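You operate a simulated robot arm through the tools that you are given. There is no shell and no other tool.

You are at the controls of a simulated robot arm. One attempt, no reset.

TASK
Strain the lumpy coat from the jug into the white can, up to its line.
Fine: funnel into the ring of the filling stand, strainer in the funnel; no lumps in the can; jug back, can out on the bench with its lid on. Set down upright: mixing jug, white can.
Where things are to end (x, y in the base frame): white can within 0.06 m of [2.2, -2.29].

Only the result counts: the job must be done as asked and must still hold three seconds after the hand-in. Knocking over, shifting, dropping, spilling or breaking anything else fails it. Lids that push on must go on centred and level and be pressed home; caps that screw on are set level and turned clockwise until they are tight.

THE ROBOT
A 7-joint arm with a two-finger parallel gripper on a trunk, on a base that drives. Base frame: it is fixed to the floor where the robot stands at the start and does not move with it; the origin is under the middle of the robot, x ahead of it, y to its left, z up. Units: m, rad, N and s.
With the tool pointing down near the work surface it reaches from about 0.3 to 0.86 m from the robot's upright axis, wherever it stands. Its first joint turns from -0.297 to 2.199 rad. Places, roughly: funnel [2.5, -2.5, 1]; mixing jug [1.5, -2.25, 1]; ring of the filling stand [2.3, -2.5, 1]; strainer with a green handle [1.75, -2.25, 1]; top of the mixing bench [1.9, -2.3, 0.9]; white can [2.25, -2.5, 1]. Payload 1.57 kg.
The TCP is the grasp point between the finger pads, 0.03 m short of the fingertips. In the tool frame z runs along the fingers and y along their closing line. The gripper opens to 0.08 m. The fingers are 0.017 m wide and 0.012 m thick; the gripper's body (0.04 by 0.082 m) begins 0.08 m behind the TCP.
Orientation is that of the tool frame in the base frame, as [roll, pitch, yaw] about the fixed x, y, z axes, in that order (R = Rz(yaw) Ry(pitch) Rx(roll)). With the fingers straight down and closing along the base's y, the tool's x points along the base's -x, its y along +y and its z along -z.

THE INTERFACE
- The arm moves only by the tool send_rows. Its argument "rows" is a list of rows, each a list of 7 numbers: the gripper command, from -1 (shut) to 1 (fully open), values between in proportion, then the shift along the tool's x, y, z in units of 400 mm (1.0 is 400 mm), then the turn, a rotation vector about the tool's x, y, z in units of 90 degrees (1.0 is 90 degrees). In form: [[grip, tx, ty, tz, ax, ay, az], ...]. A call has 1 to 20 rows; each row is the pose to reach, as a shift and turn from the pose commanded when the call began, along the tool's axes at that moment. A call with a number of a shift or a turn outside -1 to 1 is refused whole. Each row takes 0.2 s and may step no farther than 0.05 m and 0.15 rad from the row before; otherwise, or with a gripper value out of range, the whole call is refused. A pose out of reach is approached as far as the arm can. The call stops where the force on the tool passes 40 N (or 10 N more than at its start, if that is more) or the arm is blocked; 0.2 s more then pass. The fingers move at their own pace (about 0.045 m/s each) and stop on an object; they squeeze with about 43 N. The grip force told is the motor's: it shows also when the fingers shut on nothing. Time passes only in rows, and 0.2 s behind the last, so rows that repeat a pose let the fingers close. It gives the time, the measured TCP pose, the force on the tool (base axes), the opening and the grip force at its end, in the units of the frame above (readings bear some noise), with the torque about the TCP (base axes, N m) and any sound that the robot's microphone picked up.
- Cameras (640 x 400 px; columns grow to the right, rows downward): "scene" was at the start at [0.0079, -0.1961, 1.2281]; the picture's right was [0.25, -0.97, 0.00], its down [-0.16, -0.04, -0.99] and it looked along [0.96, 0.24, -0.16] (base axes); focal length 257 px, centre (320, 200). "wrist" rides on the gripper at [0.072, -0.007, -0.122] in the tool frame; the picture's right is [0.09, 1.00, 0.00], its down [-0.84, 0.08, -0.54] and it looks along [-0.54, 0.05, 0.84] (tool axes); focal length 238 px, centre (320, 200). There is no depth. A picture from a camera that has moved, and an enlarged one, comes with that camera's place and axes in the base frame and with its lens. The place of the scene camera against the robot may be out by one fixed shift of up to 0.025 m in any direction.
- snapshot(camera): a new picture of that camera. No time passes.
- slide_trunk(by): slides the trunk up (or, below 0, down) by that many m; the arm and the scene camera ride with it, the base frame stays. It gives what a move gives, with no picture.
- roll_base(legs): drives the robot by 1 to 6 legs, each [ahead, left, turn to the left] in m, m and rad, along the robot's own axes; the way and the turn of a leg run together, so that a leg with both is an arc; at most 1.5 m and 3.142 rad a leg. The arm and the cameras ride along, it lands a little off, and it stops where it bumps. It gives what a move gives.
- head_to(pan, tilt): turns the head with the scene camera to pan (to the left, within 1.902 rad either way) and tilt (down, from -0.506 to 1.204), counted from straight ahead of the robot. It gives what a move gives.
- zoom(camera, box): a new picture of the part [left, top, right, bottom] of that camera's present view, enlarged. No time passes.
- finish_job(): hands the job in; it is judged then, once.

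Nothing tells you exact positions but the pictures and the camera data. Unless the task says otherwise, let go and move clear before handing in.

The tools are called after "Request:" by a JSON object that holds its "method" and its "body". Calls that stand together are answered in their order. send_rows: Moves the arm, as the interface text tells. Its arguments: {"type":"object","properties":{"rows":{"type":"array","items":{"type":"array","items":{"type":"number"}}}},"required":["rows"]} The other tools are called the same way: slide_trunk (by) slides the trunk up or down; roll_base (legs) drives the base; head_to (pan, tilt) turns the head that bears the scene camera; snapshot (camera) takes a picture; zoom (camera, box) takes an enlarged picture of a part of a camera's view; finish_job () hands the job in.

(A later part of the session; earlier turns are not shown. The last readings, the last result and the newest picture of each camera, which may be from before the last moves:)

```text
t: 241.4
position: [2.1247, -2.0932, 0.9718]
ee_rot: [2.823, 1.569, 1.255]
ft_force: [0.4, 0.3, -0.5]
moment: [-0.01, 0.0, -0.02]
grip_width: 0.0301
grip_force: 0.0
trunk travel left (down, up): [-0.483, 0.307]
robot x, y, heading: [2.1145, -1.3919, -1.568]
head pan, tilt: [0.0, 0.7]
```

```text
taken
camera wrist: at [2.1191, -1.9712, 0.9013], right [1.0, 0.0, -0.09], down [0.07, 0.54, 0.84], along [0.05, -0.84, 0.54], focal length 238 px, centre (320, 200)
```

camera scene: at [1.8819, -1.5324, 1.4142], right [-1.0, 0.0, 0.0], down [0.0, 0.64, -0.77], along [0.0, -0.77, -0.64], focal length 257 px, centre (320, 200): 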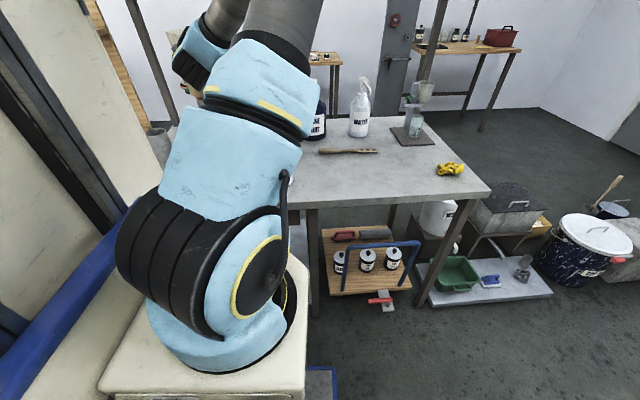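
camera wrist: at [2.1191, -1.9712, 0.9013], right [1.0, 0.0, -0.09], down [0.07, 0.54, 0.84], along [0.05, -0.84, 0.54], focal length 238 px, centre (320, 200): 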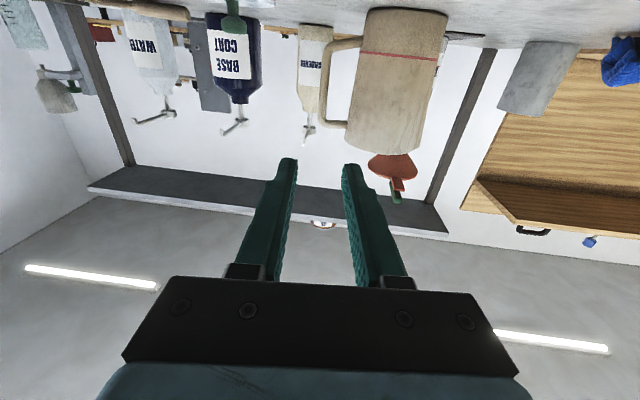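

Request:
{"method": "roll_base", "body": {"legs": [[0.15, 0.003, 0]]}}

Request:
{"method": "zoom", "body": {"camera": "wrist", "box": [240, 60, 430, 200]}}

```text
t: 242.8
position: [2.1301, -2.2421, 0.9724]
ee_rot: [2.826, 1.567, 1.259]
ft_force: [-0.2, 0.6, -0.2]
moment: [-0.01, 0.02, 0.01]
grip_width: 0.0297
grip_force: 0.0
trunk travel left (down, up): [-0.483, 0.307]
robot x, y, heading: [2.1164, -1.5399, -1.569]
head pan, tilt: [0.0, 0.7]
```

```text
2.86 times, centred on (335, 130) of wrist
camera zoom: at [2.1242, -2.1197, 0.9012], right [1.0, 0.01, -0.09], down [0.07, 0.54, 0.84], along [0.05, -0.84, 0.54], focal length 681 px, centre (277, 400)
```

zoom: 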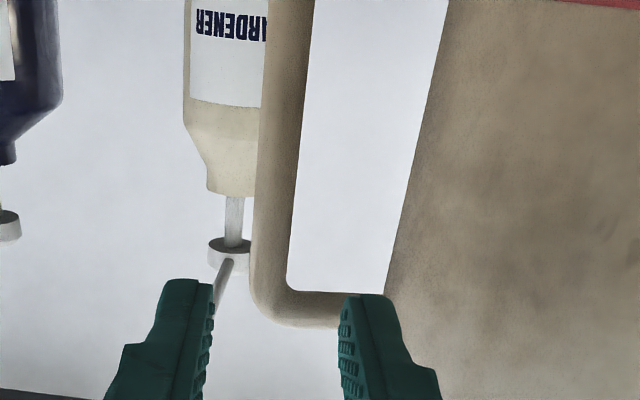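

Request:
{"method": "send_rows", "body": {"rows": [[-0.25, 0, -0.004, 0.06, 0, 0, 0], [-0.25, 0, -0.004, 0.12, 0, 0, 0], [-0.25, 0, -0.004, 0.2, 0, 0, 0], [-0.25, 0, -0.004, 0.2, 0, 0, 0], [-0.6, 0, -0.004, 0.2, 0, 0, 0], [-1, 0, -0.004, 0.2, 0, 0, 0], [-1, 0, -0.004, 0.2, 0, 0, 0], [-1, 0, -0.004, 0.2, 0, 0, 0], [-1, 0, -0.004, 0.2, 0, 0, 0]]}}

Request:
{"method": "snapshot", "body": {"camera": "wrist"}}

```text
t: 244.8
position: [2.1297, -2.3218, 0.9736]
ee_rot: [2.825, 1.567, 1.258]
ft_force: [-0.4, -1.1, -0.2]
moment: [-0.01, 0.05, 0.04]
grip_width: 0.0108
grip_force: 28.8
trunk travel left (down, up): [-0.483, 0.307]
robot x, y, heading: [2.1169, -1.533, -1.56]
head pan, tilt: [0.0, 0.7]
```

```text
taken
camera wrist: at [2.1231, -2.2, 0.9021], right [1.0, 0.01, -0.09], down [0.07, 0.54, 0.84], along [0.05, -0.84, 0.54], focal length 238 px, centre (320, 200)
```

wrist: 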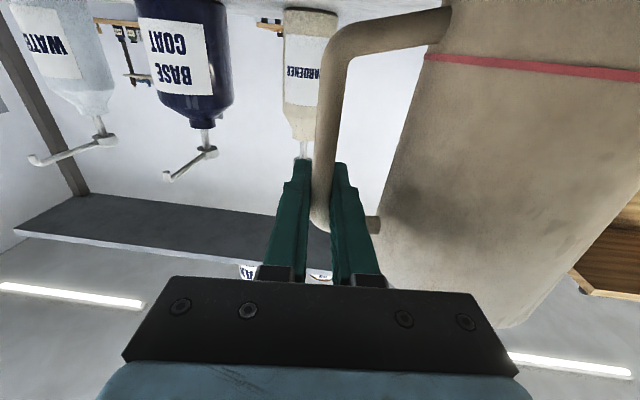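

Request:
{"method": "slide_trunk", "body": {"by": 0.3}}

Request:
{"method": "roll_base", "body": {"legs": [[0, -0.015, 0], [0.168, 0, 0]]}}

Request:
{"method": "send_rows", "body": {"rows": [[-1, 0, 0, 0, 0, 0, 0]]}}

Request:
{"method": "send_rows", "body": {"rows": [[-1, 0, 0, 0, 0, 0, 0]]}}

Request:
{"method": "send_rows", "body": {"rows": [[-1, 0, 0, 0, 0, 0, 0]]}}

Request:
{"method": "send_rows", "body": {"rows": [[-1, 0, 0, 0, 0, 0, 0]]}}

```text
t: 247.8
position: [2.1289, -2.3222, 1.2732]
ee_rot: [2.846, 1.565, 1.282]
ft_force: [-0.5, -1.2, -2.6]
moment: [-0.02, 0.2, -0.02]
grip_width: 0.011
grip_force: 28.8
trunk travel left (down, up): [-0.783, 0.007]
robot x, y, heading: [2.1151, -1.5378, -1.563]
head pan, tilt: [0.0, 0.7]
```

```text
t: 249.6
position: [2.1131, -2.4904, 1.273]
ee_rot: [2.841, 1.568, 1.274]
ft_force: [0.1, -0.2, -2.1]
moment: [-0.01, 0.18, -0.01]
grip_width: 0.0112
grip_force: 28.7
trunk travel left (down, up): [-0.783, 0.007]
robot x, y, heading: [2.1019, -1.7048, -1.568]
head pan, tilt: [0.0, 0.7]
```

```text
t: 250.0
position: [2.1134, -2.4916, 1.273]
ee_rot: [2.915, 1.565, 1.348]
ft_force: [-1.4, 0.6, -2.0]
moment: [-0.02, 0.18, -0.01]
grip_width: 0.0111
grip_force: 28.5
trunk travel left (down, up): [-0.783, 0.007]
robot x, y, heading: [2.1023, -1.7105, -1.57]
head pan, tilt: [0.0, 0.7]
```

```text
t: 250.4
position: [2.1132, -2.4902, 1.2728]
ee_rot: [2.86, 1.565, 1.294]
ft_force: [-0.1, -0.1, -2.4]
moment: [-0.02, 0.19, -0.03]
grip_width: 0.0109
grip_force: 28.7
trunk travel left (down, up): [-0.783, 0.007]
robot x, y, heading: [2.1033, -1.7085, -1.566]
head pan, tilt: [0.0, 0.7]
```

```text
t: 250.8
position: [2.1128, -2.4903, 1.2723]
ee_rot: [2.854, 1.565, 1.287]
ft_force: [-0.4, 0.2, -2.1]
moment: [0.02, 0.15, -0.01]
grip_width: 0.0107
grip_force: 28.4
trunk travel left (down, up): [-0.783, 0.007]
robot x, y, heading: [2.0998, -1.7055, -1.566]
head pan, tilt: [0.0, 0.7]
```

```text
t: 251.2
position: [2.1141, -2.492, 1.2743]
ee_rot: [2.859, 1.566, 1.292]
ft_force: [-0.5, 0.8, -3.0]
moment: [0.0, 0.15, 0.03]
grip_width: 0.0112
grip_force: 28.1
trunk travel left (down, up): [-0.783, 0.007]
robot x, y, heading: [2.1022, -1.7082, -1.567]
head pan, tilt: [0.0, 0.7]
```

Request:
{"method": "send_rows", "body": {"rows": [[-1, -0.01, 0.026, 0, 0, 0, -0.083], [-1, -0.02, 0.052, 0, 0, 0, -0.166], [-1, -0.03, 0.08, 0, 0, 0, -0.25], [-1, -0.04, 0.107, 0, 0, 0, -0.333], [-1, -0.05, 0.134, 0, 0, 0, -0.416], [-1, -0.055, 0.16, 0, 0, 0, -0.5]]}}

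Request:
{"method": "send_rows", "body": {"rows": [[-1, -0.027, 0.009, 0, 0, 0, -0.055], [-1, -0.054, 0.017, 0, 0, 0, -0.11], [-1, -0.08, 0.026, 0, 0, 0, -0.166], [-1, -0.107, 0.035, 0, 0, 0, -0.222], [-1, -0.1336, 0.043, 0, 0, 0, -0.278]]}}

Request:
{"method": "zoom", "body": {"camera": "wrist", "box": [520, 160, 640, 340]}}

```text
t: 252.6
position: [2.1772, -2.4902, 1.2954]
ee_rot: [-1.577, 0.786, 3.141]
ft_force: [-0.7, -0.3, -2.2]
moment: [-0.01, 0.06, -0.03]
grip_width: 0.0108
grip_force: 28.7
trunk travel left (down, up): [-0.783, 0.007]
robot x, y, heading: [2.102, -1.7132, -1.566]
head pan, tilt: [0.0, 0.7]
```

```text
t: 253.8
position: [2.2265, -2.4903, 1.3216]
ee_rot: [-1.575, 0.348, -3.14]
ft_force: [-0.9, 0.3, -0.9]
moment: [-0.04, -0.04, -0.01]
grip_width: 0.0108
grip_force: 28.5
trunk travel left (down, up): [-0.783, 0.007]
robot x, y, heading: [2.1037, -1.7024, -1.569]
head pan, tilt: [0.0, 0.7]
```

```text
2.22 times, centred on (580, 250) of wrist
camera zoom: at [2.1584, -2.3689, 1.3031], right [0.25, 0.01, -0.97], down [0.81, 0.54, 0.21], along [0.53, -0.84, 0.13], focal length 530 px, centre (-258, 89)
```

zoom: 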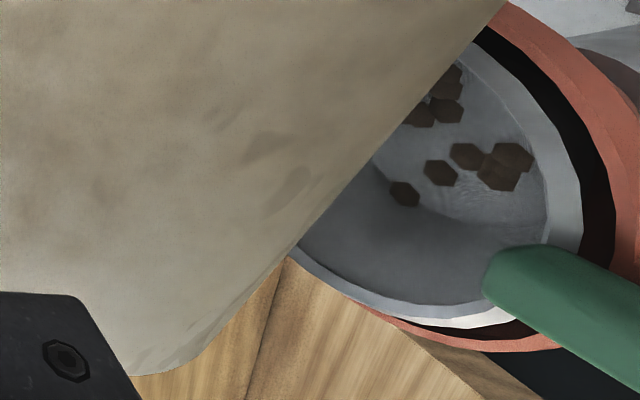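

No flow at 70°. Go to 74° and watch the stream.

Request:
{"method": "send_rows", "body": {"rows": [[-1, -0.016, -0.0024, 0, 0, 0, -0.022], [-1, -0.031, -0.0047, 0, 0, 0, -0.044]]}}

Request:
{"method": "zoom", "body": {"camera": "wrist", "box": [520, 160, 640, 340]}}

```text
t: 254.4
position: [2.2378, -2.492, 1.3274]
ee_rot: [-1.575, 0.281, -3.139]
ft_force: [0.0, 1.1, -2.7]
moment: [-0.06, -0.07, 0.0]
grip_width: 0.0111
grip_force: 28.6
trunk travel left (down, up): [-0.783, 0.007]
robot x, y, heading: [2.1016, -1.7102, -1.572]
head pan, tilt: [0.0, 0.7]
```

```text
2.22 times, centred on (580, 250) of wrist
camera zoom: at [2.1681, -2.369, 1.3145], right [0.19, 0.0, -0.98], down [0.82, 0.54, 0.16], along [0.54, -0.84, 0.1], focal length 530 px, centre (-258, 89)
```

zoom: 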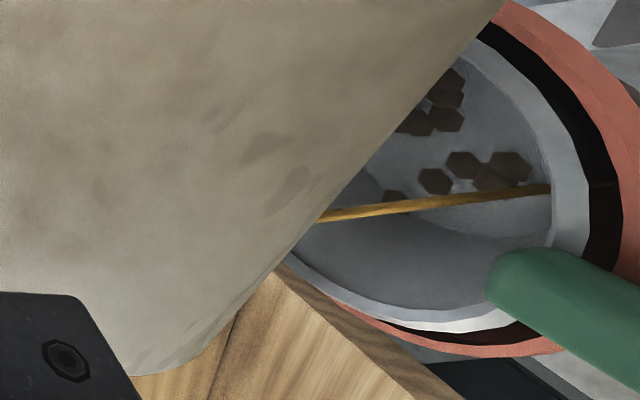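

Request:
{"method": "send_rows", "body": {"rows": [[-1, 0, 0, 0, 0, 0, 0], [-1, 0, 0, 0, 0, 0, 0], [-1, 0, 0, 0, 0, 0, 0], [-1, 0, 0, 0, 0, 0, 0], [-1, 0, 0, 0, 0, 0, 0], [-1, 0, 0, 0, 0, 0, 0], [-1, 0, 0, 0, 0, 0, 0], [-1, 0, 0, 0, 0, 0, 0], [-1, 0, 0, 0, 0, 0, 0], [-1, 0, 0, 0, 0, 0, 0]]}}

Request:
{"method": "zoom", "body": {"camera": "wrist", "box": [520, 160, 640, 340]}}

```text
t: 256.6
position: [2.2376, -2.4903, 1.3281]
ee_rot: [-1.577, 0.282, -3.141]
ft_force: [-0.1, 0.1, -2.3]
moment: [-0.05, -0.04, 0.04]
grip_width: 0.0111
grip_force: 28.9
trunk travel left (down, up): [-0.783, 0.007]
robot x, y, heading: [2.1027, -1.7041, -1.565]
head pan, tilt: [0.0, 0.7]
```

```text
2.22 times, centred on (580, 250) of wrist
camera zoom: at [2.1682, -2.3689, 1.3144], right [0.19, 0.0, -0.98], down [0.82, 0.54, 0.16], along [0.54, -0.84, 0.1], focal length 530 px, centre (-258, 89)
```

zoom: 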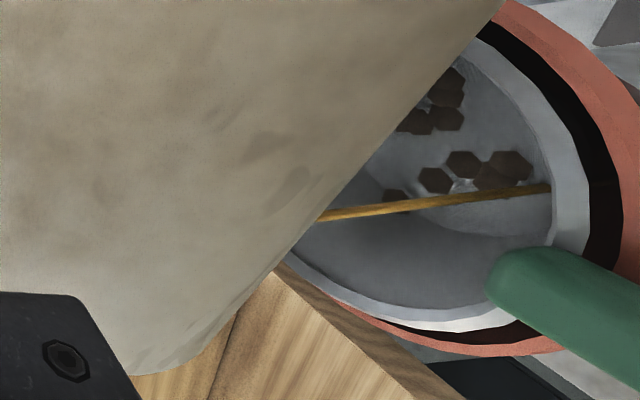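

Request:
{"method": "send_rows", "body": {"rows": [[-1, 0, 0, 0, 0, 0, 0], [-1, 0, 0, 0, 0, 0, 0], [-1, 0, 0, 0, 0, 0, 0], [-1, 0, 0, 0, 0, 0, 0], [-1, 0, 0, 0, 0, 0, 0], [-1, 0, 0, 0, 0, 0, 0], [-1, 0, 0, 0, 0, 0, 0]]}}

Request:
{"method": "send_rows", "body": {"rows": [[-1, 0.02, 0.003, 0, 0, 0, 0.08], [-1, 0.06, 0.008, 0, 0, 0, 0.16], [-1, 0.11, 0.014, 0, 0, 0, 0.22], [-1, 0.1566, 0.02, 0, 0, 0, 0.267], [-1, 0.1566, 0.02, 0, 0, 0, 0.267]]}}

Request:
{"method": "send_rows", "body": {"rows": [[-1, 0.022, -0.006, 0, 0, 0, 0.08], [-1, 0.044, -0.012, 0, 0, 0, 0.16], [-1, 0.066, -0.02, 0, 0, 0, 0.24], [-1, 0.088, -0.03, 0, 0, 0, 0.32], [-1, 0.11, -0.04, 0, 0, 0, 0.4], [-1, 0.132, -0.05, 0, 0, 0, 0.48], [-1, 0.154, -0.06, 0, 0, 0, 0.556]]}}

```text
t: 258.2
position: [2.238, -2.4913, 1.3275]
ee_rot: [-1.578, 0.28, -3.14]
ft_force: [-0.5, -0.1, -2.6]
moment: [-0.02, -0.07, -0.01]
grip_width: 0.0109
grip_force: 28.8
trunk travel left (down, up): [-0.783, 0.007]
robot x, y, heading: [2.1008, -1.7077, -1.565]
head pan, tilt: [0.0, 0.7]
```

```text
t: 259.4
position: [2.1806, -2.49, 1.3021]
ee_rot: [-1.578, 0.701, -3.141]
ft_force: [1.2, -0.4, -2.6]
moment: [0.0, 0.02, 0.01]
grip_width: 0.0108
grip_force: 28.2
trunk travel left (down, up): [-0.783, 0.007]
robot x, y, heading: [2.0988, -1.7076, -1.566]
head pan, tilt: [0.0, 0.7]
```

```text
t: 261.0
position: [2.1191, -2.4908, 1.281]
ee_rot: [2.292, 1.564, 0.726]
ft_force: [1.1, -1.0, -2.0]
moment: [-0.04, 0.18, -0.03]
grip_width: 0.0109
grip_force: 28.6
trunk travel left (down, up): [-0.783, 0.007]
robot x, y, heading: [2.102, -1.7054, -1.567]
head pan, tilt: [0.0, 0.7]
```

Now check without setting the jug down: back off, turn left 90°, and bring the head camera close to the can from the side.

Request:
{"method": "roll_base", "body": {"legs": [[-0.35, 0, 0], [0, 0, 1.571], [0.23, -0.43, 0]]}}

Request:
{"method": "head_to", "body": {"pan": -1.571, "tilt": 0.75}}

Request:
{"method": "snapshot", "body": {"camera": "scene"}}

```text
t: 269.6
position: [3.1181, -1.7686, 1.28]
ee_rot: [2.555, 1.565, 2.563]
ft_force: [0.3, 0.9, -2.0]
moment: [-0.17, 0.0, 0.02]
grip_width: 0.0109
grip_force: 28.6
trunk travel left (down, up): [-0.783, 0.007]
robot x, y, heading: [2.3358, -1.7892, 0.009]
head pan, tilt: [0.0, 0.7]
```

```text
t: 271.2
position: [3.1168, -1.7679, 1.2801]
ee_rot: [2.569, 1.565, 2.578]
ft_force: [0.0, 0.8, -2.5]
moment: [-0.16, 0.0, 0.02]
grip_width: 0.0109
grip_force: 28.4
trunk travel left (down, up): [-0.783, 0.007]
robot x, y, heading: [2.3299, -1.783, 0.002]
head pan, tilt: [-1.571, 0.75]
```

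```text
taken
camera scene: at [2.2522, -2.0884, 1.4084], right [-1.0, -0.01, 0.0], down [0.0, 0.68, -0.73], along [0.0, -0.73, -0.68], focal length 257 px, centre (320, 200)
```

scene: 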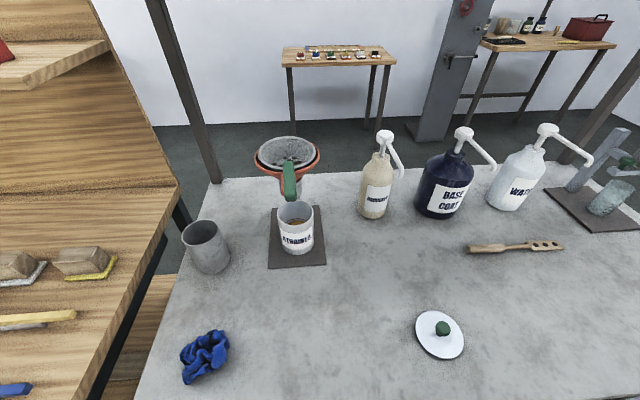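

Excellent unobstructed view into the can. Zoom on it.

Request:
{"method": "zoom", "body": {"camera": "scene", "box": [270, 190, 326, 256]}}

Request:
{"method": "zoom", "body": {"camera": "scene", "box": [280, 196, 312, 226]}}

```text
6.06 times, centred on (298, 223) of scene
camera zoom: at [2.2522, -2.0884, 1.4084], right [-1.0, -0.01, 0.0], down [0.0, 0.68, -0.73], along [0.0, -0.73, -0.68], focal length 1559 px, centre (453, 61)
```

zoom: 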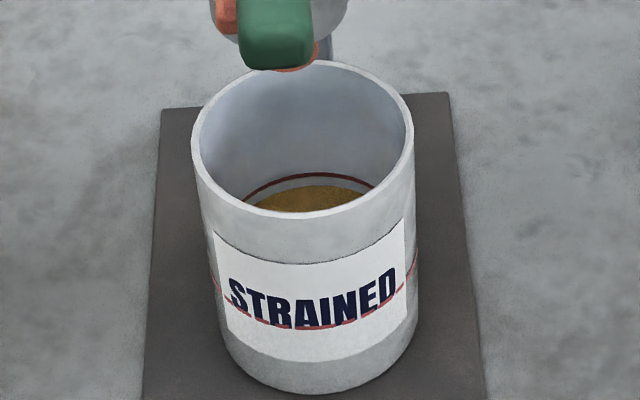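

```text
13.33 times, centred on (296, 211) of scene
camera zoom: at [2.2522, -2.0884, 1.4084], right [-1.0, -0.01, 0.0], down [0.0, 0.68, -0.73], along [0.0, -0.73, -0.68], focal length 3429 px, centre (640, 53)
```

zoom: 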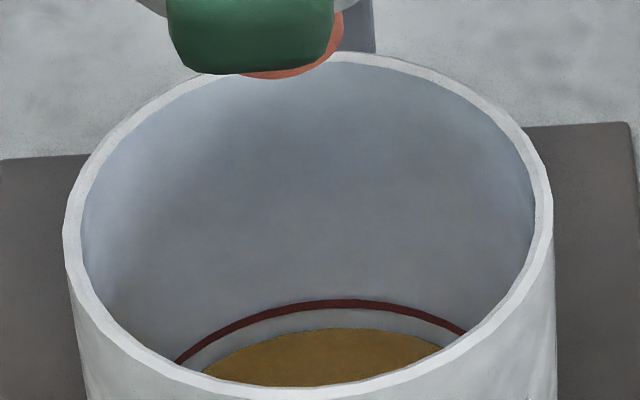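

The level is still ~7 mm under the line — the second pour added little because the jug was at its equilibrium for that tilt. About 2° more tilt should supply the rest. Return to the pouring pose.

Request:
{"method": "roll_base", "body": {"legs": [[-0.23, 0.43, 0], [0, 0, -1.571]]}}

Request:
{"method": "head_to", "body": {"pan": 0, "tilt": 0.7}}

```text
t: 278.0
position: [2.0962, -2.1418, 1.2811]
ee_rot: [2.561, 1.566, 0.966]
ft_force: [-0.1, 0.4, -1.8]
moment: [0.02, 0.19, 0.0]
grip_width: 0.0109
grip_force: 28.6
trunk travel left (down, up): [-0.783, 0.007]
robot x, y, heading: [2.0999, -1.3612, -1.595]
head pan, tilt: [-1.571, 0.75]
```

```text
t: 279.7
position: [2.0963, -2.142, 1.2812]
ee_rot: [2.573, 1.565, 0.982]
ft_force: [0.2, -0.1, -2.6]
moment: [-0.03, 0.21, 0.02]
grip_width: 0.011
grip_force: 28.4
trunk travel left (down, up): [-0.783, 0.007]
robot x, y, heading: [2.1014, -1.3531, -1.592]
head pan, tilt: [0.0, 0.7]
```

Request:
{"method": "roll_base", "body": {"legs": [[0, 0, 0.022], [0.349, 0, 0]]}}

Request:
{"method": "send_rows", "body": {"rows": [[-1, 0, 0, 0, 0, 0, 0]]}}

```text
t: 282.3
position: [2.1039, -2.4901, 1.2797]
ee_rot: [2.571, 1.565, 0.995]
ft_force: [-0.5, 0.9, -1.5]
moment: [-0.02, 0.19, 0.0]
grip_width: 0.011
grip_force: 28.1
trunk travel left (down, up): [-0.783, 0.007]
robot x, y, heading: [2.0974, -1.704, -1.587]
head pan, tilt: [0.0, 0.7]
```

```text
t: 282.7
position: [2.104, -2.4893, 1.2795]
ee_rot: [2.66, 1.566, 1.08]
ft_force: [1.2, 0.5, -2.2]
moment: [-0.05, 0.17, 0.01]
grip_width: 0.0111
grip_force: 29.1
trunk travel left (down, up): [-0.783, 0.007]
robot x, y, heading: [2.0978, -1.7016, -1.58]
head pan, tilt: [0.0, 0.7]
```

Request:
{"method": "send_rows", "body": {"rows": [[-1, -0.006, 0.03, 0, 0, 0, -0.083], [-1, -0.012, 0.06, 0, 0, 0, -0.166], [-1, -0.018, 0.09, 0, 0, 0, -0.25], [-1, -0.025, 0.12, 0, 0, 0, -0.333], [-1, -0.032, 0.15, 0, 0, 0, -0.416], [-1, -0.038, 0.1825, 0, 0, 0, -0.5]]}}

Request:
{"method": "send_rows", "body": {"rows": [[-1, -0.027, 0.009, 0, 0, 0, -0.055], [-1, -0.054, 0.017, 0, 0, 0, -0.11], [-1, -0.08, 0.026, 0, 0, 0, -0.166], [-1, -0.107, 0.035, 0, 0, 0, -0.222], [-1, -0.1336, 0.043, 0, 0, 0, -0.278]]}}

```text
t: 284.1
position: [2.1763, -2.4912, 1.2959]
ee_rot: [-1.577, 0.786, 3.127]
ft_force: [0.0, 1.4, -1.8]
moment: [0.0, 0.07, 0.04]
grip_width: 0.0108
grip_force: 29.1
trunk travel left (down, up): [-0.783, 0.007]
robot x, y, heading: [2.0977, -1.7039, -1.583]
head pan, tilt: [0.0, 0.7]
```

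```text
t: 285.3
position: [2.2269, -2.4905, 1.3215]
ee_rot: [-1.577, 0.35, 3.131]
ft_force: [0.4, -0.9, -2.6]
moment: [-0.01, -0.04, 0.05]
grip_width: 0.0112
grip_force: 28.9
trunk travel left (down, up): [-0.783, 0.007]
robot x, y, heading: [2.096, -1.7023, -1.576]
head pan, tilt: [0.0, 0.7]
```

Request:
{"method": "send_rows", "body": {"rows": [[-1, -0.015, 0, 0, 0, 0, -0.022], [-1, -0.03, 0, 0, 0, 0, -0.044], [-1, -0.0445, -0.001, 0, 0, 0, -0.066], [-1, -0.0445, -0.001, 0, 0, 0, -0.066], [-1, -0.0445, -0.001, 0, 0, 0, -0.066], [-1, -0.0445, -0.001, 0, 0, 0, -0.066]]}}

Request:
{"method": "zoom", "body": {"camera": "wrist", "box": [520, 160, 640, 340]}}

Request:
{"method": "send_rows", "body": {"rows": [[-1, 0, 0, 0, 0, 0, 0], [-1, 0, 0, 0, 0, 0, 0], [-1, 0, 0, 0, 0, 0, 0], [-1, 0, 0, 0, 0, 0, 0], [-1, 0, 0, 0, 0, 0, 0], [-1, 0, 0, 0, 0, 0, 0], [-1, 0, 0, 0, 0, 0, 0], [-1, 0, 0, 0, 0, 0, 0], [-1, 0, 0, 0, 0, 0, 0], [-1, 0, 0, 0, 0, 0, 0]]}}

Request:
{"method": "zoom", "body": {"camera": "wrist", "box": [520, 160, 640, 340]}}

```text
t: 286.7
position: [2.2439, -2.4905, 1.3272]
ee_rot: [-1.574, 0.246, 3.132]
ft_force: [0.5, -1.0, -2.8]
moment: [0.0, -0.07, 0.02]
grip_width: 0.0108
grip_force: 28.6
trunk travel left (down, up): [-0.783, 0.007]
robot x, y, heading: [2.0975, -1.7049, -1.577]
head pan, tilt: [0.0, 0.7]
```

```text
2.22 times, centred on (580, 250) of wrist
camera zoom: at [2.1746, -2.3685, 1.3167], right [0.15, 0.0, -0.99], down [0.83, 0.53, 0.13], along [0.53, -0.85, 0.08], focal length 530 px, centre (-258, 89)
```

zoom: 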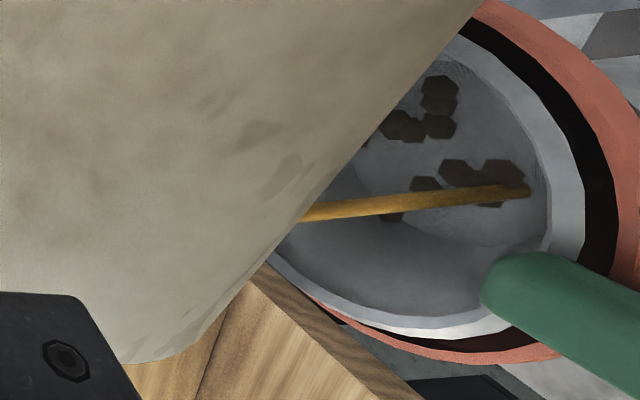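

```text
t: 288.9
position: [2.2437, -2.4913, 1.3273]
ee_rot: [-1.576, 0.248, 3.132]
ft_force: [0.3, 0.4, -2.1]
moment: [0.0, -0.07, 0.0]
grip_width: 0.0109
grip_force: 28.9
trunk travel left (down, up): [-0.783, 0.007]
robot x, y, heading: [2.0994, -1.7053, -1.581]
head pan, tilt: [0.0, 0.7]
```

```text
2.22 times, centred on (580, 250) of wrist
camera zoom: at [2.1746, -2.3685, 1.3167], right [0.16, 0.0, -0.99], down [0.83, 0.53, 0.13], along [0.53, -0.85, 0.08], focal length 530 px, centre (-258, 89)
```

zoom: 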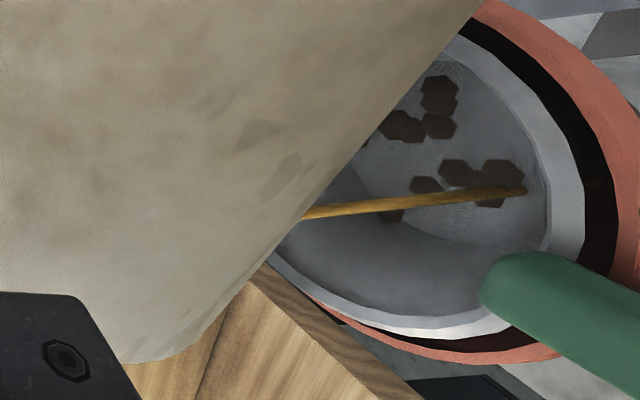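

Request:
{"method": "send_rows", "body": {"rows": [[-1, 0, 0, 0, 0, 0, 0], [-1, 0, 0, 0, 0, 0, 0], [-1, 0, 0, 0, 0, 0, 0], [-1, 0, 0, 0, 0, 0, 0], [-1, 0.02, 0.003, 0, 0, 0, 0.08], [-1, 0.06, 0.008, 0, 0, 0, 0.16], [-1, 0.11, 0.014, 0, 0, 0, 0.22], [-1, 0.16, 0.02, 0, 0, 0, 0.288], [-1, 0.16, 0.02, 0, 0, 0, 0.288]]}}

Request:
{"method": "send_rows", "body": {"rows": [[-1, 0.022, -0.006, 0, 0, 0, 0.08], [-1, 0.044, -0.012, 0, 0, 0, 0.16], [-1, 0.066, -0.02, 0, 0, 0, 0.24], [-1, 0.088, -0.03, 0, 0, 0, 0.32], [-1, 0.11, -0.045, 0, 0, 0, 0.4], [-1, 0.132, -0.06, 0, 0, 0, 0.48], [-1, 0.14, -0.075, 0, 0, 0, 0.556]]}}

Request:
{"method": "roll_base", "body": {"legs": [[-0.35, 0, 0], [0, 0, 1.571], [0.23, -0.43, 0]]}}

Request:
{"method": "head_to", "body": {"pan": -1.571, "tilt": 0.75}}

Request:
{"method": "snapshot", "body": {"camera": "scene"}}

```text
t: 290.9
position: [2.1826, -2.4908, 1.3045]
ee_rot: [-1.578, 0.701, 3.128]
ft_force: [0.5, 0.2, -1.8]
moment: [-0.04, 0.03, 0.04]
grip_width: 0.0109
grip_force: 28.7
trunk travel left (down, up): [-0.783, 0.007]
robot x, y, heading: [2.0981, -1.7061, -1.582]
head pan, tilt: [0.0, 0.7]
```

```text
t: 292.5
position: [2.1219, -2.49, 1.2909]
ee_rot: [2.356, 1.564, 0.776]
ft_force: [-0.3, 0.9, -2.3]
moment: [0.02, 0.17, -0.07]
grip_width: 0.0107
grip_force: 28.7
trunk travel left (down, up): [-0.783, 0.007]
robot x, y, heading: [2.0968, -1.7055, -1.581]
head pan, tilt: [0.0, 0.7]
```

```text
t: 300.9
position: [3.0964, -1.786, 1.2919]
ee_rot: [2.59, 1.565, 2.547]
ft_force: [0.4, 0.0, -3.5]
moment: [-0.14, 0.0, 0.01]
grip_width: 0.0112
grip_force: 28.7
trunk travel left (down, up): [-0.783, 0.007]
robot x, y, heading: [2.3097, -1.7813, -0.044]
head pan, tilt: [0.0, 0.7]
```

```text
t: 302.6
position: [3.0962, -1.7866, 1.2923]
ee_rot: [2.608, 1.566, 2.565]
ft_force: [0.5, -0.6, -2.6]
moment: [-0.17, -0.01, 0.01]
grip_width: 0.0111
grip_force: 28.4
trunk travel left (down, up): [-0.783, 0.007]
robot x, y, heading: [2.3138, -1.7808, -0.046]
head pan, tilt: [-1.571, 0.75]
```

```text
taken
camera scene: at [2.216, -2.0805, 1.4084], right [-1.0, 0.04, 0.0], down [0.03, 0.68, -0.73], along [-0.03, -0.73, -0.68], focal length 257 px, centre (320, 200)
```

scene: 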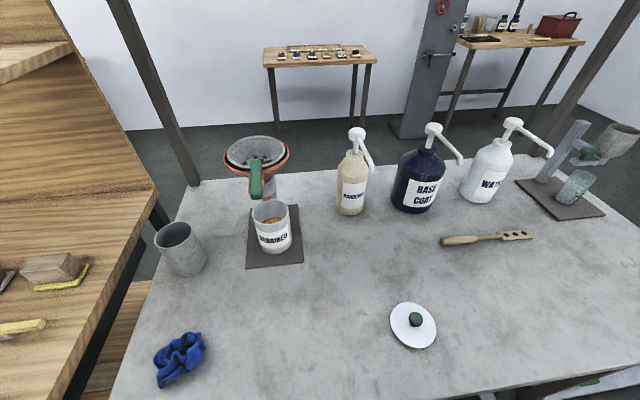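

Request:
{"method": "zoom", "body": {"camera": "scene", "box": [254, 196, 288, 228]}}

```text
12.50 times, centred on (271, 212) of scene
camera zoom: at [2.216, -2.0805, 1.4084], right [-1.0, 0.04, 0.0], down [0.03, 0.68, -0.73], along [-0.03, -0.73, -0.68], focal length 3215 px, centre (932, 50)
```

zoom: 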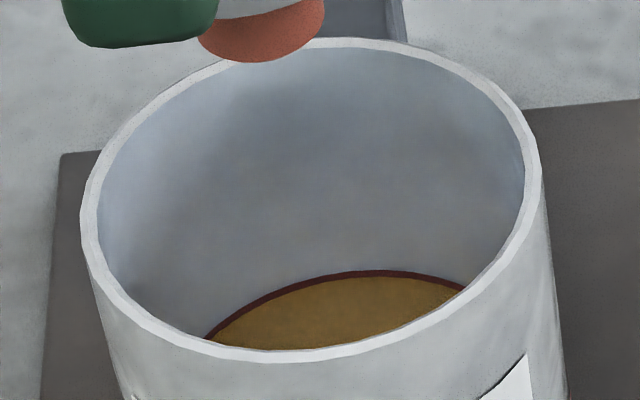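

The amber now meets the red line. Zoom tighter to confirm.

Request:
{"method": "zoom", "body": {"camera": "scene", "box": [264, 212, 280, 224]}}

```text
16.00 times, centred on (272, 218) of scene
camera zoom: at [2.216, -2.0805, 1.4084], right [-1.0, 0.04, 0.0], down [0.03, 0.68, -0.73], along [-0.03, -0.73, -0.68], focal length 4115 px, centre (1088, -88)
```

zoom: 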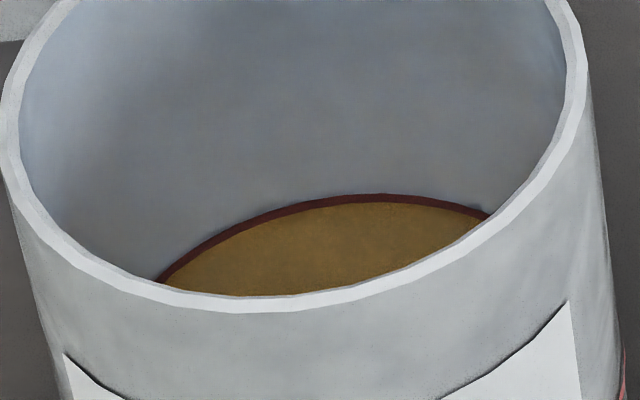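

The level sits right at the line. Now return the jug to its original place: back away, face along the original tangent, and drive there.

Request:
{"method": "roll_base", "body": {"legs": [[0, 0.43, 0], [0, 0, -1.052]]}}

Request:
{"method": "head_to", "body": {"pan": 0, "tilt": 0.7}}

```text
t: 307.9
position: [2.6969, -2.0469, 1.2898]
ee_rot: [2.603, 1.567, 1.48]
ft_force: [0.5, -0.5, -1.8]
moment: [-0.05, 0.14, -0.02]
grip_width: 0.0112
grip_force: 28.8
trunk travel left (down, up): [-0.783, 0.007]
robot x, y, heading: [2.3281, -1.3522, -1.119]
head pan, tilt: [-1.571, 0.75]
```

```text
t: 309.6
position: [2.6968, -2.0464, 1.2908]
ee_rot: [2.62, 1.564, 1.498]
ft_force: [-0.5, 0.2, -1.4]
moment: [-0.04, 0.13, 0.01]
grip_width: 0.011
grip_force: 28.8
trunk travel left (down, up): [-0.783, 0.007]
robot x, y, heading: [2.3307, -1.3494, -1.124]
head pan, tilt: [0.0, 0.7]
```

Request:
{"method": "roll_base", "body": {"legs": [[0, 0, 0.026], [-0.58, -1.187, 0]]}}

Request:
{"method": "snapshot", "body": {"camera": "scene"}}

```text
t: 316.5
position: [1.4133, -2.048, 1.2904]
ee_rot: [2.622, 1.564, 1.533]
ft_force: [0.0, 0.1, -1.8]
moment: [-0.09, 0.14, -0.02]
grip_width: 0.0113
grip_force: 29.4
trunk travel left (down, up): [-0.783, 0.007]
robot x, y, heading: [1.0201, -1.3683, -1.088]
head pan, tilt: [0.0, 0.7]
```

```text
taken
camera scene: at [0.819, -1.4686, 1.4127], right [-0.89, -0.46, 0.0], down [-0.3, 0.57, -0.76], along [0.35, -0.68, -0.64], focal length 257 px, centre (320, 200)
```

scene: 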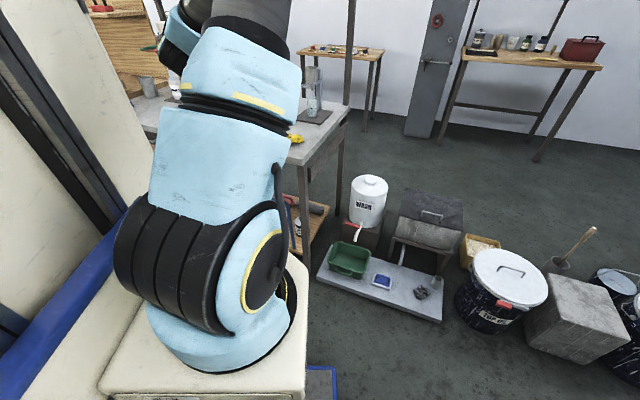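

Request:
{"method": "roll_base", "body": {"legs": [[0.355, -0.0265, 0]]}}

Request:
{"method": "send_rows", "body": {"rows": [[-1, 0, 0, 0, 0, 0, 0]]}}

Request:
{"method": "snapshot", "body": {"camera": "wrist"}}

```text
t: 318.8
position: [1.5545, -2.3722, 1.2913]
ee_rot: [2.634, 1.567, 1.551]
ft_force: [0.8, -0.4, -2.7]
moment: [-0.08, 0.11, -0.03]
grip_width: 0.0113
grip_force: 28.8
trunk travel left (down, up): [-0.783, 0.007]
robot x, y, heading: [1.1593, -1.6946, -1.089]
head pan, tilt: [0.0, 0.7]
```

```text
t: 319.2
position: [1.5548, -2.3728, 1.2911]
ee_rot: [2.726, 1.564, 1.641]
ft_force: [-0.8, -0.6, -1.4]
moment: [-0.08, 0.16, 0.0]
grip_width: 0.0112
grip_force: 29.0
trunk travel left (down, up): [-0.783, 0.007]
robot x, y, heading: [1.166, -1.6894, -1.088]
head pan, tilt: [0.0, 0.7]
```

```text
taken
camera wrist: at [1.4931, -2.2669, 1.2193], right [0.88, 0.47, -0.09], down [-0.18, 0.51, 0.84], along [0.44, -0.72, 0.53], focal length 238 px, centre (320, 200)
```

wrist: 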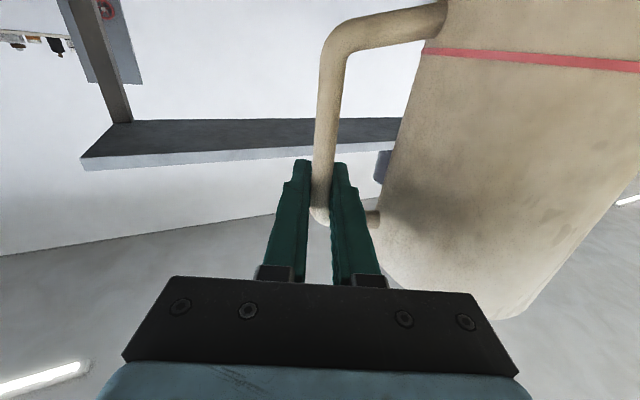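

The pose matches the original pickup. Lower until the jug touches down.

Request:
{"method": "slide_trunk", "body": {"by": -0.297}}

Request:
{"method": "slide_trunk", "body": {"by": -0.005}}

Request:
{"method": "slide_trunk", "body": {"by": -0.003}}

```text
t: 322.2
position: [1.5551, -2.3721, 0.9943]
ee_rot: [2.653, 1.565, 1.568]
ft_force: [-0.2, -0.5, -1.9]
moment: [-0.07, 0.16, -0.02]
grip_width: 0.0112
grip_force: 28.5
trunk travel left (down, up): [-0.486, 0.304]
robot x, y, heading: [1.1625, -1.6926, -1.083]
head pan, tilt: [0.0, 0.7]
```

```text
t: 322.7
position: [1.5556, -2.3717, 0.9882]
ee_rot: [2.652, 1.565, 1.567]
ft_force: [0.0, -0.9, -2.8]
moment: [-0.11, 0.15, -0.02]
grip_width: 0.0111
grip_force: 28.8
trunk travel left (down, up): [-0.481, 0.309]
robot x, y, heading: [1.1641, -1.6924, -1.086]
head pan, tilt: [0.0, 0.7]
```

```text
t: 323.2
position: [1.5555, -2.3722, 0.9853]
ee_rot: [2.652, 1.565, 1.568]
ft_force: [1.4, -1.1, -2.0]
moment: [-0.09, 0.13, -0.02]
grip_width: 0.0112
grip_force: 28.8
trunk travel left (down, up): [-0.478, 0.312]
robot x, y, heading: [1.1634, -1.6929, -1.084]
head pan, tilt: [0.0, 0.7]
```

Request:
{"method": "slide_trunk", "body": {"by": -0.003}}

Request:
{"method": "slide_trunk", "body": {"by": -0.002}}

Request:
{"method": "slide_trunk", "body": {"by": -0.002}}

```text
t: 323.7
position: [1.5543, -2.3731, 0.9831]
ee_rot: [2.652, 1.566, 1.567]
ft_force: [0.3, 0.5, -1.4]
moment: [-0.07, 0.13, 0.01]
grip_width: 0.0109
grip_force: 29.1
trunk travel left (down, up): [-0.475, 0.315]
robot x, y, heading: [1.1618, -1.6935, -1.09]
head pan, tilt: [0.0, 0.7]
```

```text
t: 324.3
position: [1.5551, -2.3731, 0.9813]
ee_rot: [2.655, 1.566, 1.568]
ft_force: [-0.8, -0.4, -2.6]
moment: [-0.09, 0.12, 0.02]
grip_width: 0.0112
grip_force: 28.7
trunk travel left (down, up): [-0.473, 0.317]
robot x, y, heading: [1.1619, -1.6897, -1.086]
head pan, tilt: [0.0, 0.7]
```

```text
t: 324.8
position: [1.5551, -2.3717, 0.9785]
ee_rot: [2.653, 1.565, 1.568]
ft_force: [0.3, -0.8, -1.4]
moment: [-0.06, 0.16, 0.01]
grip_width: 0.0112
grip_force: 28.5
trunk travel left (down, up): [-0.471, 0.319]
robot x, y, heading: [1.1624, -1.6927, -1.088]
head pan, tilt: [0.0, 0.7]
```

Request:
{"method": "slide_trunk", "body": {"by": -0.002}}

Request:
{"method": "slide_trunk", "body": {"by": -0.002}}

Request:
{"method": "snapshot", "body": {"camera": "wrist"}}

```text
t: 325.3
position: [1.554, -2.3729, 0.9771]
ee_rot: [2.654, 1.564, 1.567]
ft_force: [0.7, -0.7, -1.4]
moment: [-0.06, 0.13, 0.02]
grip_width: 0.0113
grip_force: 28.7
trunk travel left (down, up): [-0.469, 0.321]
robot x, y, heading: [1.1608, -1.6912, -1.089]
head pan, tilt: [0.0, 0.7]
```

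```text
t: 325.8
position: [1.5552, -2.3732, 0.9744]
ee_rot: [2.565, 1.566, 1.479]
ft_force: [-0.2, -0.8, -0.4]
moment: [0.0, -0.01, -0.04]
grip_width: 0.0112
grip_force: 28.3
trunk travel left (down, up): [-0.467, 0.323]
robot x, y, heading: [1.1632, -1.6908, -1.081]
head pan, tilt: [0.0, 0.7]
```

```text
taken
camera wrist: at [1.4931, -2.2671, 0.9038], right [0.88, 0.46, -0.09], down [-0.18, 0.51, 0.84], along [0.44, -0.72, 0.54], focal length 238 px, centre (320, 200)
```

wrist: 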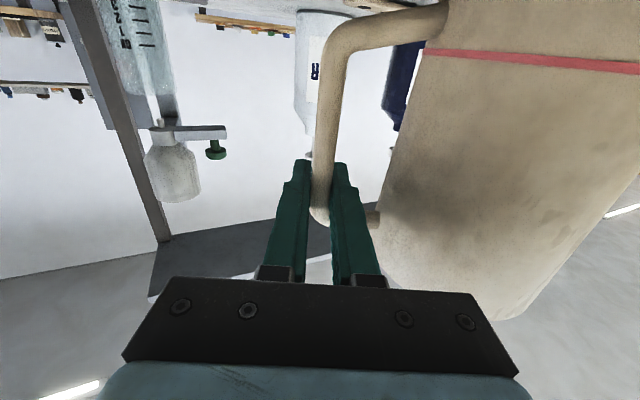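

Touchdown. Release and back out along the fingers.

Request:
{"method": "send_rows", "body": {"rows": [[-0.6, 0, 0, 0, 0, 0, 0], [-0.4, 0, 0, 0, 0, 0, 0], [-0.25, 0, 0, 0, 0, 0, 0], [-0.25, 0, 0, 0, 0, 0, 0]]}}

Request:
{"method": "snapshot", "body": {"camera": "wrist"}}

```text
t: 326.8
position: [1.5542, -2.3728, 0.9749]
ee_rot: [2.639, 1.565, 1.553]
ft_force: [-0.5, -0.4, 0.0]
moment: [0.03, 0.0, -0.03]
grip_width: 0.0299
grip_force: 0.1
trunk travel left (down, up): [-0.467, 0.323]
robot x, y, heading: [1.1641, -1.6942, -1.087]
head pan, tilt: [0.0, 0.7]
```

```text
taken
camera wrist: at [1.4931, -2.2669, 0.9036], right [0.88, 0.46, -0.09], down [-0.18, 0.51, 0.84], along [0.44, -0.72, 0.54], focal length 238 px, centre (320, 200)
```

wrist: 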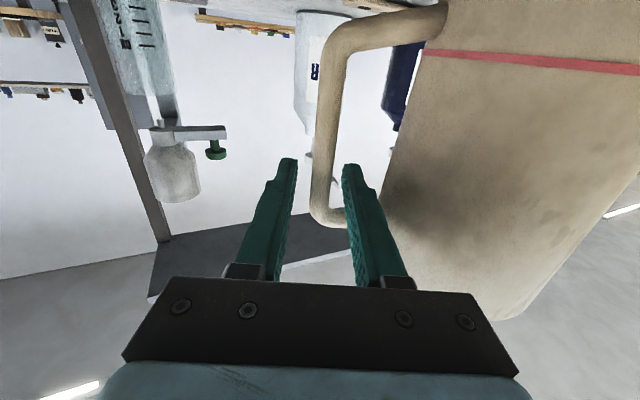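

Request:
{"method": "send_rows", "body": {"rows": [[-0.25, 0, 0, -0.05, 0, 0, 0], [-0.25, 0, 0, -0.1, 0, 0, 0], [-0.25, 0, 0, -0.15, 0, 0, 0], [-0.25, 0, 0, -0.2, 0, 0, 0]]}}

Request:
{"method": "roll_base", "body": {"legs": [[-0.3, 0, 0]]}}

Request:
{"method": "slide_trunk", "body": {"by": 0.32}}

Request:
{"method": "send_rows", "body": {"rows": [[1, 0, 0, 0, 0, 0.09, 0], [1, 0, 0, 0, 0, 0.18, 0], [1, 0, 0, 0, 0, 0.27, 0], [1, 0, 0, 0, 0, 0.36, 0], [1, 0, 0, 0, 0, 0.45, 0], [1, 0, 0, 0, 0, 0.54, 0], [1, 0, 0, 0, 0, 0.63, 0], [1, 0, 0, 0, 0, 0.72, 0], [1, 0, 0, 0, 0, 0.81, 0], [1, 0, 0, 0, 0, 0.9, 0], [1, 0, 0, 0, 0, 0.99, 0]]}}

Request:
{"method": "snapshot", "body": {"camera": "wrist"}}

```text
t: 327.8
position: [1.516, -2.3024, 0.9747]
ee_rot: [2.689, 1.567, 1.604]
ft_force: [0.5, 0.2, 0.5]
moment: [0.04, 0.0, -0.01]
grip_width: 0.0303
grip_force: 0.2
trunk travel left (down, up): [-0.467, 0.323]
robot x, y, heading: [1.1623, -1.6918, -1.089]
head pan, tilt: [0.0, 0.7]
```

```text
t: 329.9
position: [1.3755, -2.037, 0.9771]
ee_rot: [2.633, 1.568, 1.546]
ft_force: [-0.7, -0.6, 0.2]
moment: [0.03, 0.0, 0.02]
grip_width: 0.03
grip_force: 0.0
trunk travel left (down, up): [-0.467, 0.323]
robot x, y, heading: [1.0231, -1.425, -1.091]
head pan, tilt: [0.0, 0.7]
```

```text
t: 333.0
position: [1.3763, -2.0375, 1.2957]
ee_rot: [2.639, 1.565, 1.552]
ft_force: [-0.3, -0.6, -0.8]
moment: [-0.03, 0.01, 0.0]
grip_width: 0.0301
grip_force: 0.1
trunk travel left (down, up): [-0.787, 0.003]
robot x, y, heading: [1.0217, -1.4257, -1.086]
head pan, tilt: [0.0, 0.7]
```

```text
t: 335.4
position: [1.3759, -2.0378, 1.2964]
ee_rot: [3.137, 0.008, 2.055]
ft_force: [-0.1, 0.3, 0.1]
moment: [-0.01, -0.04, -0.02]
grip_width: 0.0798
grip_force: 0.1
trunk travel left (down, up): [-0.787, 0.003]
robot x, y, heading: [1.0242, -1.4248, -1.088]
head pan, tilt: [0.0, 0.7]
```

```text
taken
camera wrist: at [1.3369, -1.976, 1.4174], right [0.84, 0.55, 0.0], down [0.45, -0.7, 0.55], along [0.3, -0.46, -0.84], focal length 238 px, centre (320, 200)
```

wrist: 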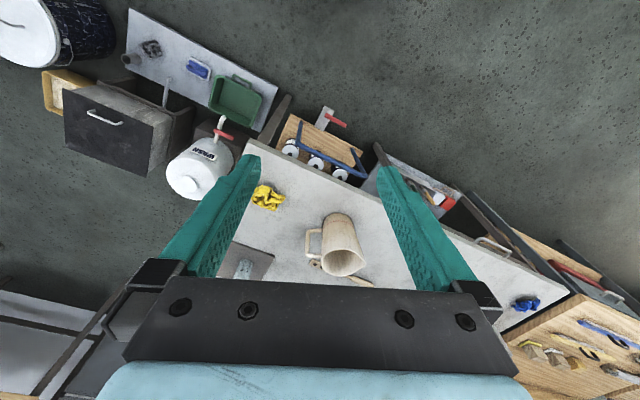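

The jug stands back in its place. Next: the can is ~83 mm wide, too wide for an outside grip, so I'll pinch its +x side wall at the rim with the hand leaning toward me, under the funnel tab. Drive in front of the can and set that tilt.

Request:
{"method": "roll_base", "body": {"legs": [[0, 0, -0.483], [0, 1.3, 0]]}}

Request:
{"method": "send_rows", "body": {"rows": [[-0.25, 0, 0, 0, 0, -0.09, 0], [-0.25, 0, 0, 0, 0, -0.18, 0], [-0.25, 0, 0, 0, 0, -0.27, 0], [-0.25, 0, 0, 0, 0, -0.36, 0], [-0.25, 0, 0, 0, 0, -0.45, 0], [-0.25, 0, 0, 0, 0, -0.53, 0], [-0.25, 0, 0, 0, 0, -0.578, 0]]}}

Request:
{"method": "snapshot", "body": {"camera": "wrist"}}

Request:
{"method": "snapshot", "body": {"camera": "scene"}}

```text
t: 343.3
position: [2.3472, -2.1387, 1.295]
ee_rot: [3.138, 0.01, 1.563]
ft_force: [0.1, -0.6, -0.3]
moment: [-0.01, 0.0, 0.0]
grip_width: 0.0799
grip_force: 0.0
trunk travel left (down, up): [-0.787, 0.003]
robot x, y, heading: [2.3259, -1.4326, -1.578]
head pan, tilt: [0.0, 0.7]
```

```text
t: 344.9
position: [2.3473, -2.139, 1.2953]
ee_rot: [3.137, 0.919, 1.561]
ft_force: [-0.8, -0.1, 0.2]
moment: [-0.01, 0.01, -0.03]
grip_width: 0.0299
grip_force: 0.2
trunk travel left (down, up): [-0.787, 0.003]
robot x, y, heading: [2.3227, -1.4324, -1.578]
head pan, tilt: [0.0, 0.7]
```

```text
taken
camera wrist: at [2.3421, -1.9978, 1.3125], right [1.0, 0.05, -0.07], down [0.07, -0.08, 0.99], along [0.04, -1.0, -0.08], focal length 238 px, centre (320, 200)
```

wrist: 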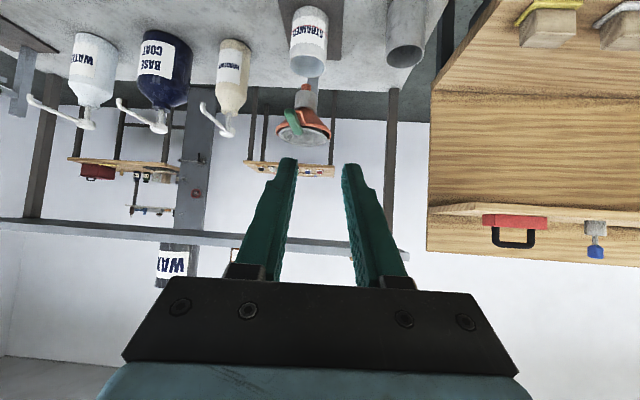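

```text
taken
camera scene: at [2.0915, -1.4252, 1.4167], right [-1.0, 0.01, 0.0], down [0.01, 0.64, -0.76], along [-0.01, -0.76, -0.64], focal length 257 px, centre (320, 200)
```

scene: 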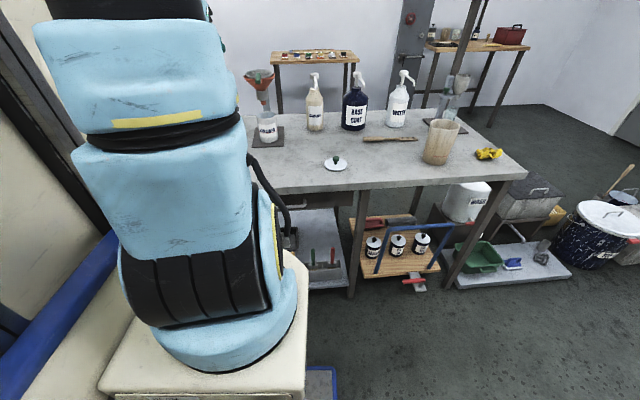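

Request:
{"method": "slide_trunk", "body": {"by": -0.3}}

Request:
{"method": "roll_base", "body": {"legs": [[0.2, 0.01, 0.007]]}}

Request:
{"method": "snapshot", "body": {"camera": "wrist"}}

Request:
{"method": "zoom", "body": {"camera": "wrist", "box": [220, 40, 420, 220]}}

```text
t: 347.9
position: [2.3456, -2.1385, 0.9953]
ee_rot: [3.136, 0.918, 1.561]
ft_force: [0.0, 0.1, 0.4]
moment: [-0.01, 0.01, -0.01]
grip_width: 0.0301
grip_force: 0.0
trunk travel left (down, up): [-0.487, 0.303]
robot x, y, heading: [2.3295, -1.4336, -1.585]
head pan, tilt: [0.0, 0.7]
```

```text
t: 349.5
position: [2.3584, -2.3391, 0.995]
ee_rot: [3.135, 0.919, 1.563]
ft_force: [0.8, -0.5, 1.2]
moment: [-0.01, 0.03, 0.02]
grip_width: 0.03
grip_force: 0.0
trunk travel left (down, up): [-0.487, 0.303]
robot x, y, heading: [2.3317, -1.633, -1.574]
head pan, tilt: [0.0, 0.7]
```

```text
taken
camera wrist: at [2.3533, -2.1987, 1.0126], right [1.0, 0.05, -0.07], down [0.07, -0.08, 0.99], along [0.05, -1.0, -0.08], focal length 238 px, centre (320, 200)
```

wrist: 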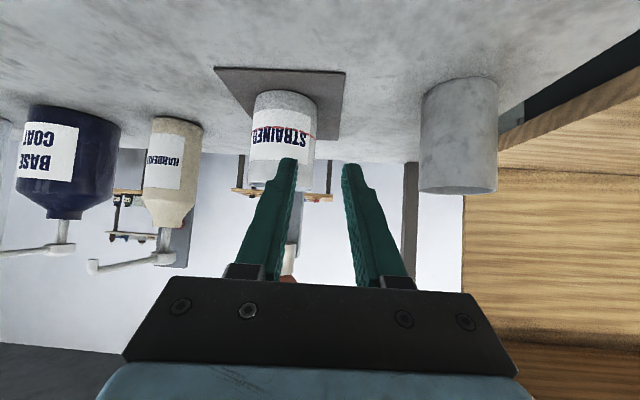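

```text
2.22 times, centred on (320, 130) of wrist
camera zoom: at [2.3533, -2.1987, 1.0126], right [1.0, 0.05, -0.07], down [0.07, -0.08, 0.99], along [0.05, -1.0, -0.08], focal length 530 px, centre (320, 356)
```

zoom: 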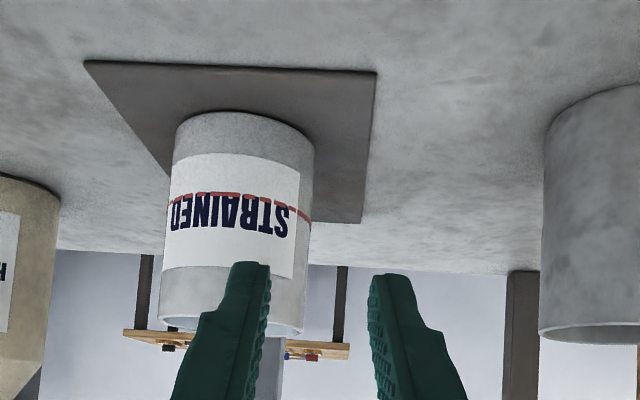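

The can's rim: z ≈ 0.973, +x wall at x ≈ 2.356. I'll narrow the opening, raise slightly, and advance over the rim.

Request:
{"method": "slide_trunk", "body": {"by": 0.01}}

Request:
{"method": "roll_base", "body": {"legs": [[0.09, 0, 0]]}}

Request:
{"method": "send_rows", "body": {"rows": [[-0.45, 0, 0, 0, 0, 0, 0], [-0.45, 0, 0, 0, 0, 0, 0]]}}

Request:
{"method": "snapshot", "body": {"camera": "wrist"}}

Request:
{"method": "zoom", "body": {"camera": "wrist", "box": [220, 60, 420, 240]}}

```text
t: 350.1
position: [2.3581, -2.3401, 1.0064]
ee_rot: [3.138, 0.917, 1.563]
ft_force: [-0.7, -0.6, 0.2]
moment: [0.0, -0.03, -0.01]
grip_width: 0.0301
grip_force: 0.2
trunk travel left (down, up): [-0.497, 0.293]
robot x, y, heading: [2.3307, -1.6348, -1.573]
head pan, tilt: [0.0, 0.7]
```

```text
t: 351.2
position: [2.3596, -2.4293, 1.0062]
ee_rot: [3.137, 0.917, 1.566]
ft_force: [-0.4, 0.2, -1.0]
moment: [0.02, 0.01, 0.0]
grip_width: 0.03
grip_force: 0.0
trunk travel left (down, up): [-0.497, 0.293]
robot x, y, heading: [2.3325, -1.725, -1.574]
head pan, tilt: [0.0, 0.7]
```

```text
t: 351.8
position: [2.3592, -2.4295, 1.0064]
ee_rot: [3.138, 0.917, 1.565]
ft_force: [0.3, 0.0, -0.2]
moment: [-0.03, -0.01, 0.01]
grip_width: 0.022
grip_force: 0.0
trunk travel left (down, up): [-0.497, 0.293]
robot x, y, heading: [2.3347, -1.7267, -1.578]
head pan, tilt: [0.0, 0.7]
```

```text
taken
camera wrist: at [2.3533, -2.2889, 1.0226], right [1.0, 0.05, -0.07], down [0.07, -0.08, 0.99], along [0.05, -1.0, -0.08], focal length 238 px, centre (320, 200)
```

wrist: 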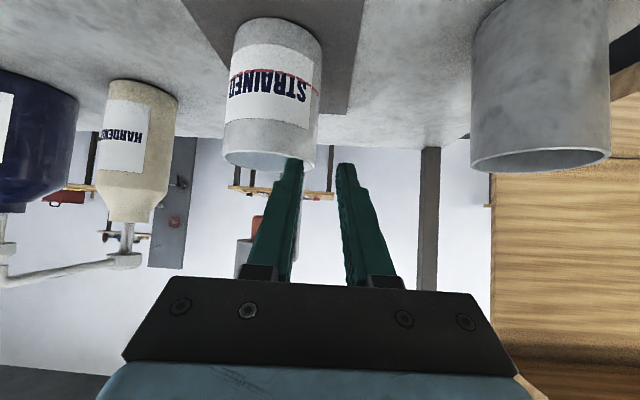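

```text
2.22 times, centred on (320, 150) of wrist
camera zoom: at [2.3533, -2.2889, 1.0226], right [1.0, 0.05, -0.07], down [0.07, -0.08, 0.99], along [0.05, -1.0, -0.08], focal length 530 px, centre (320, 311)
```

zoom: 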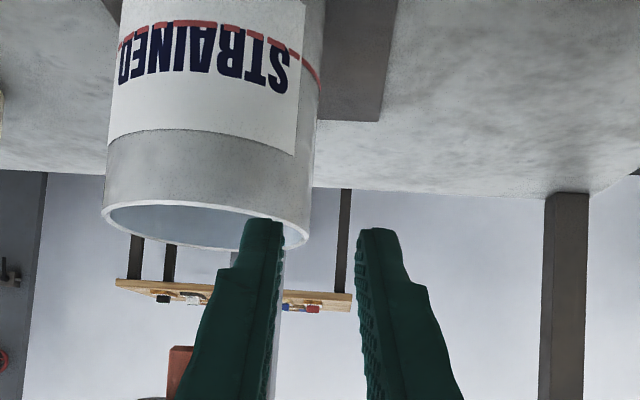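

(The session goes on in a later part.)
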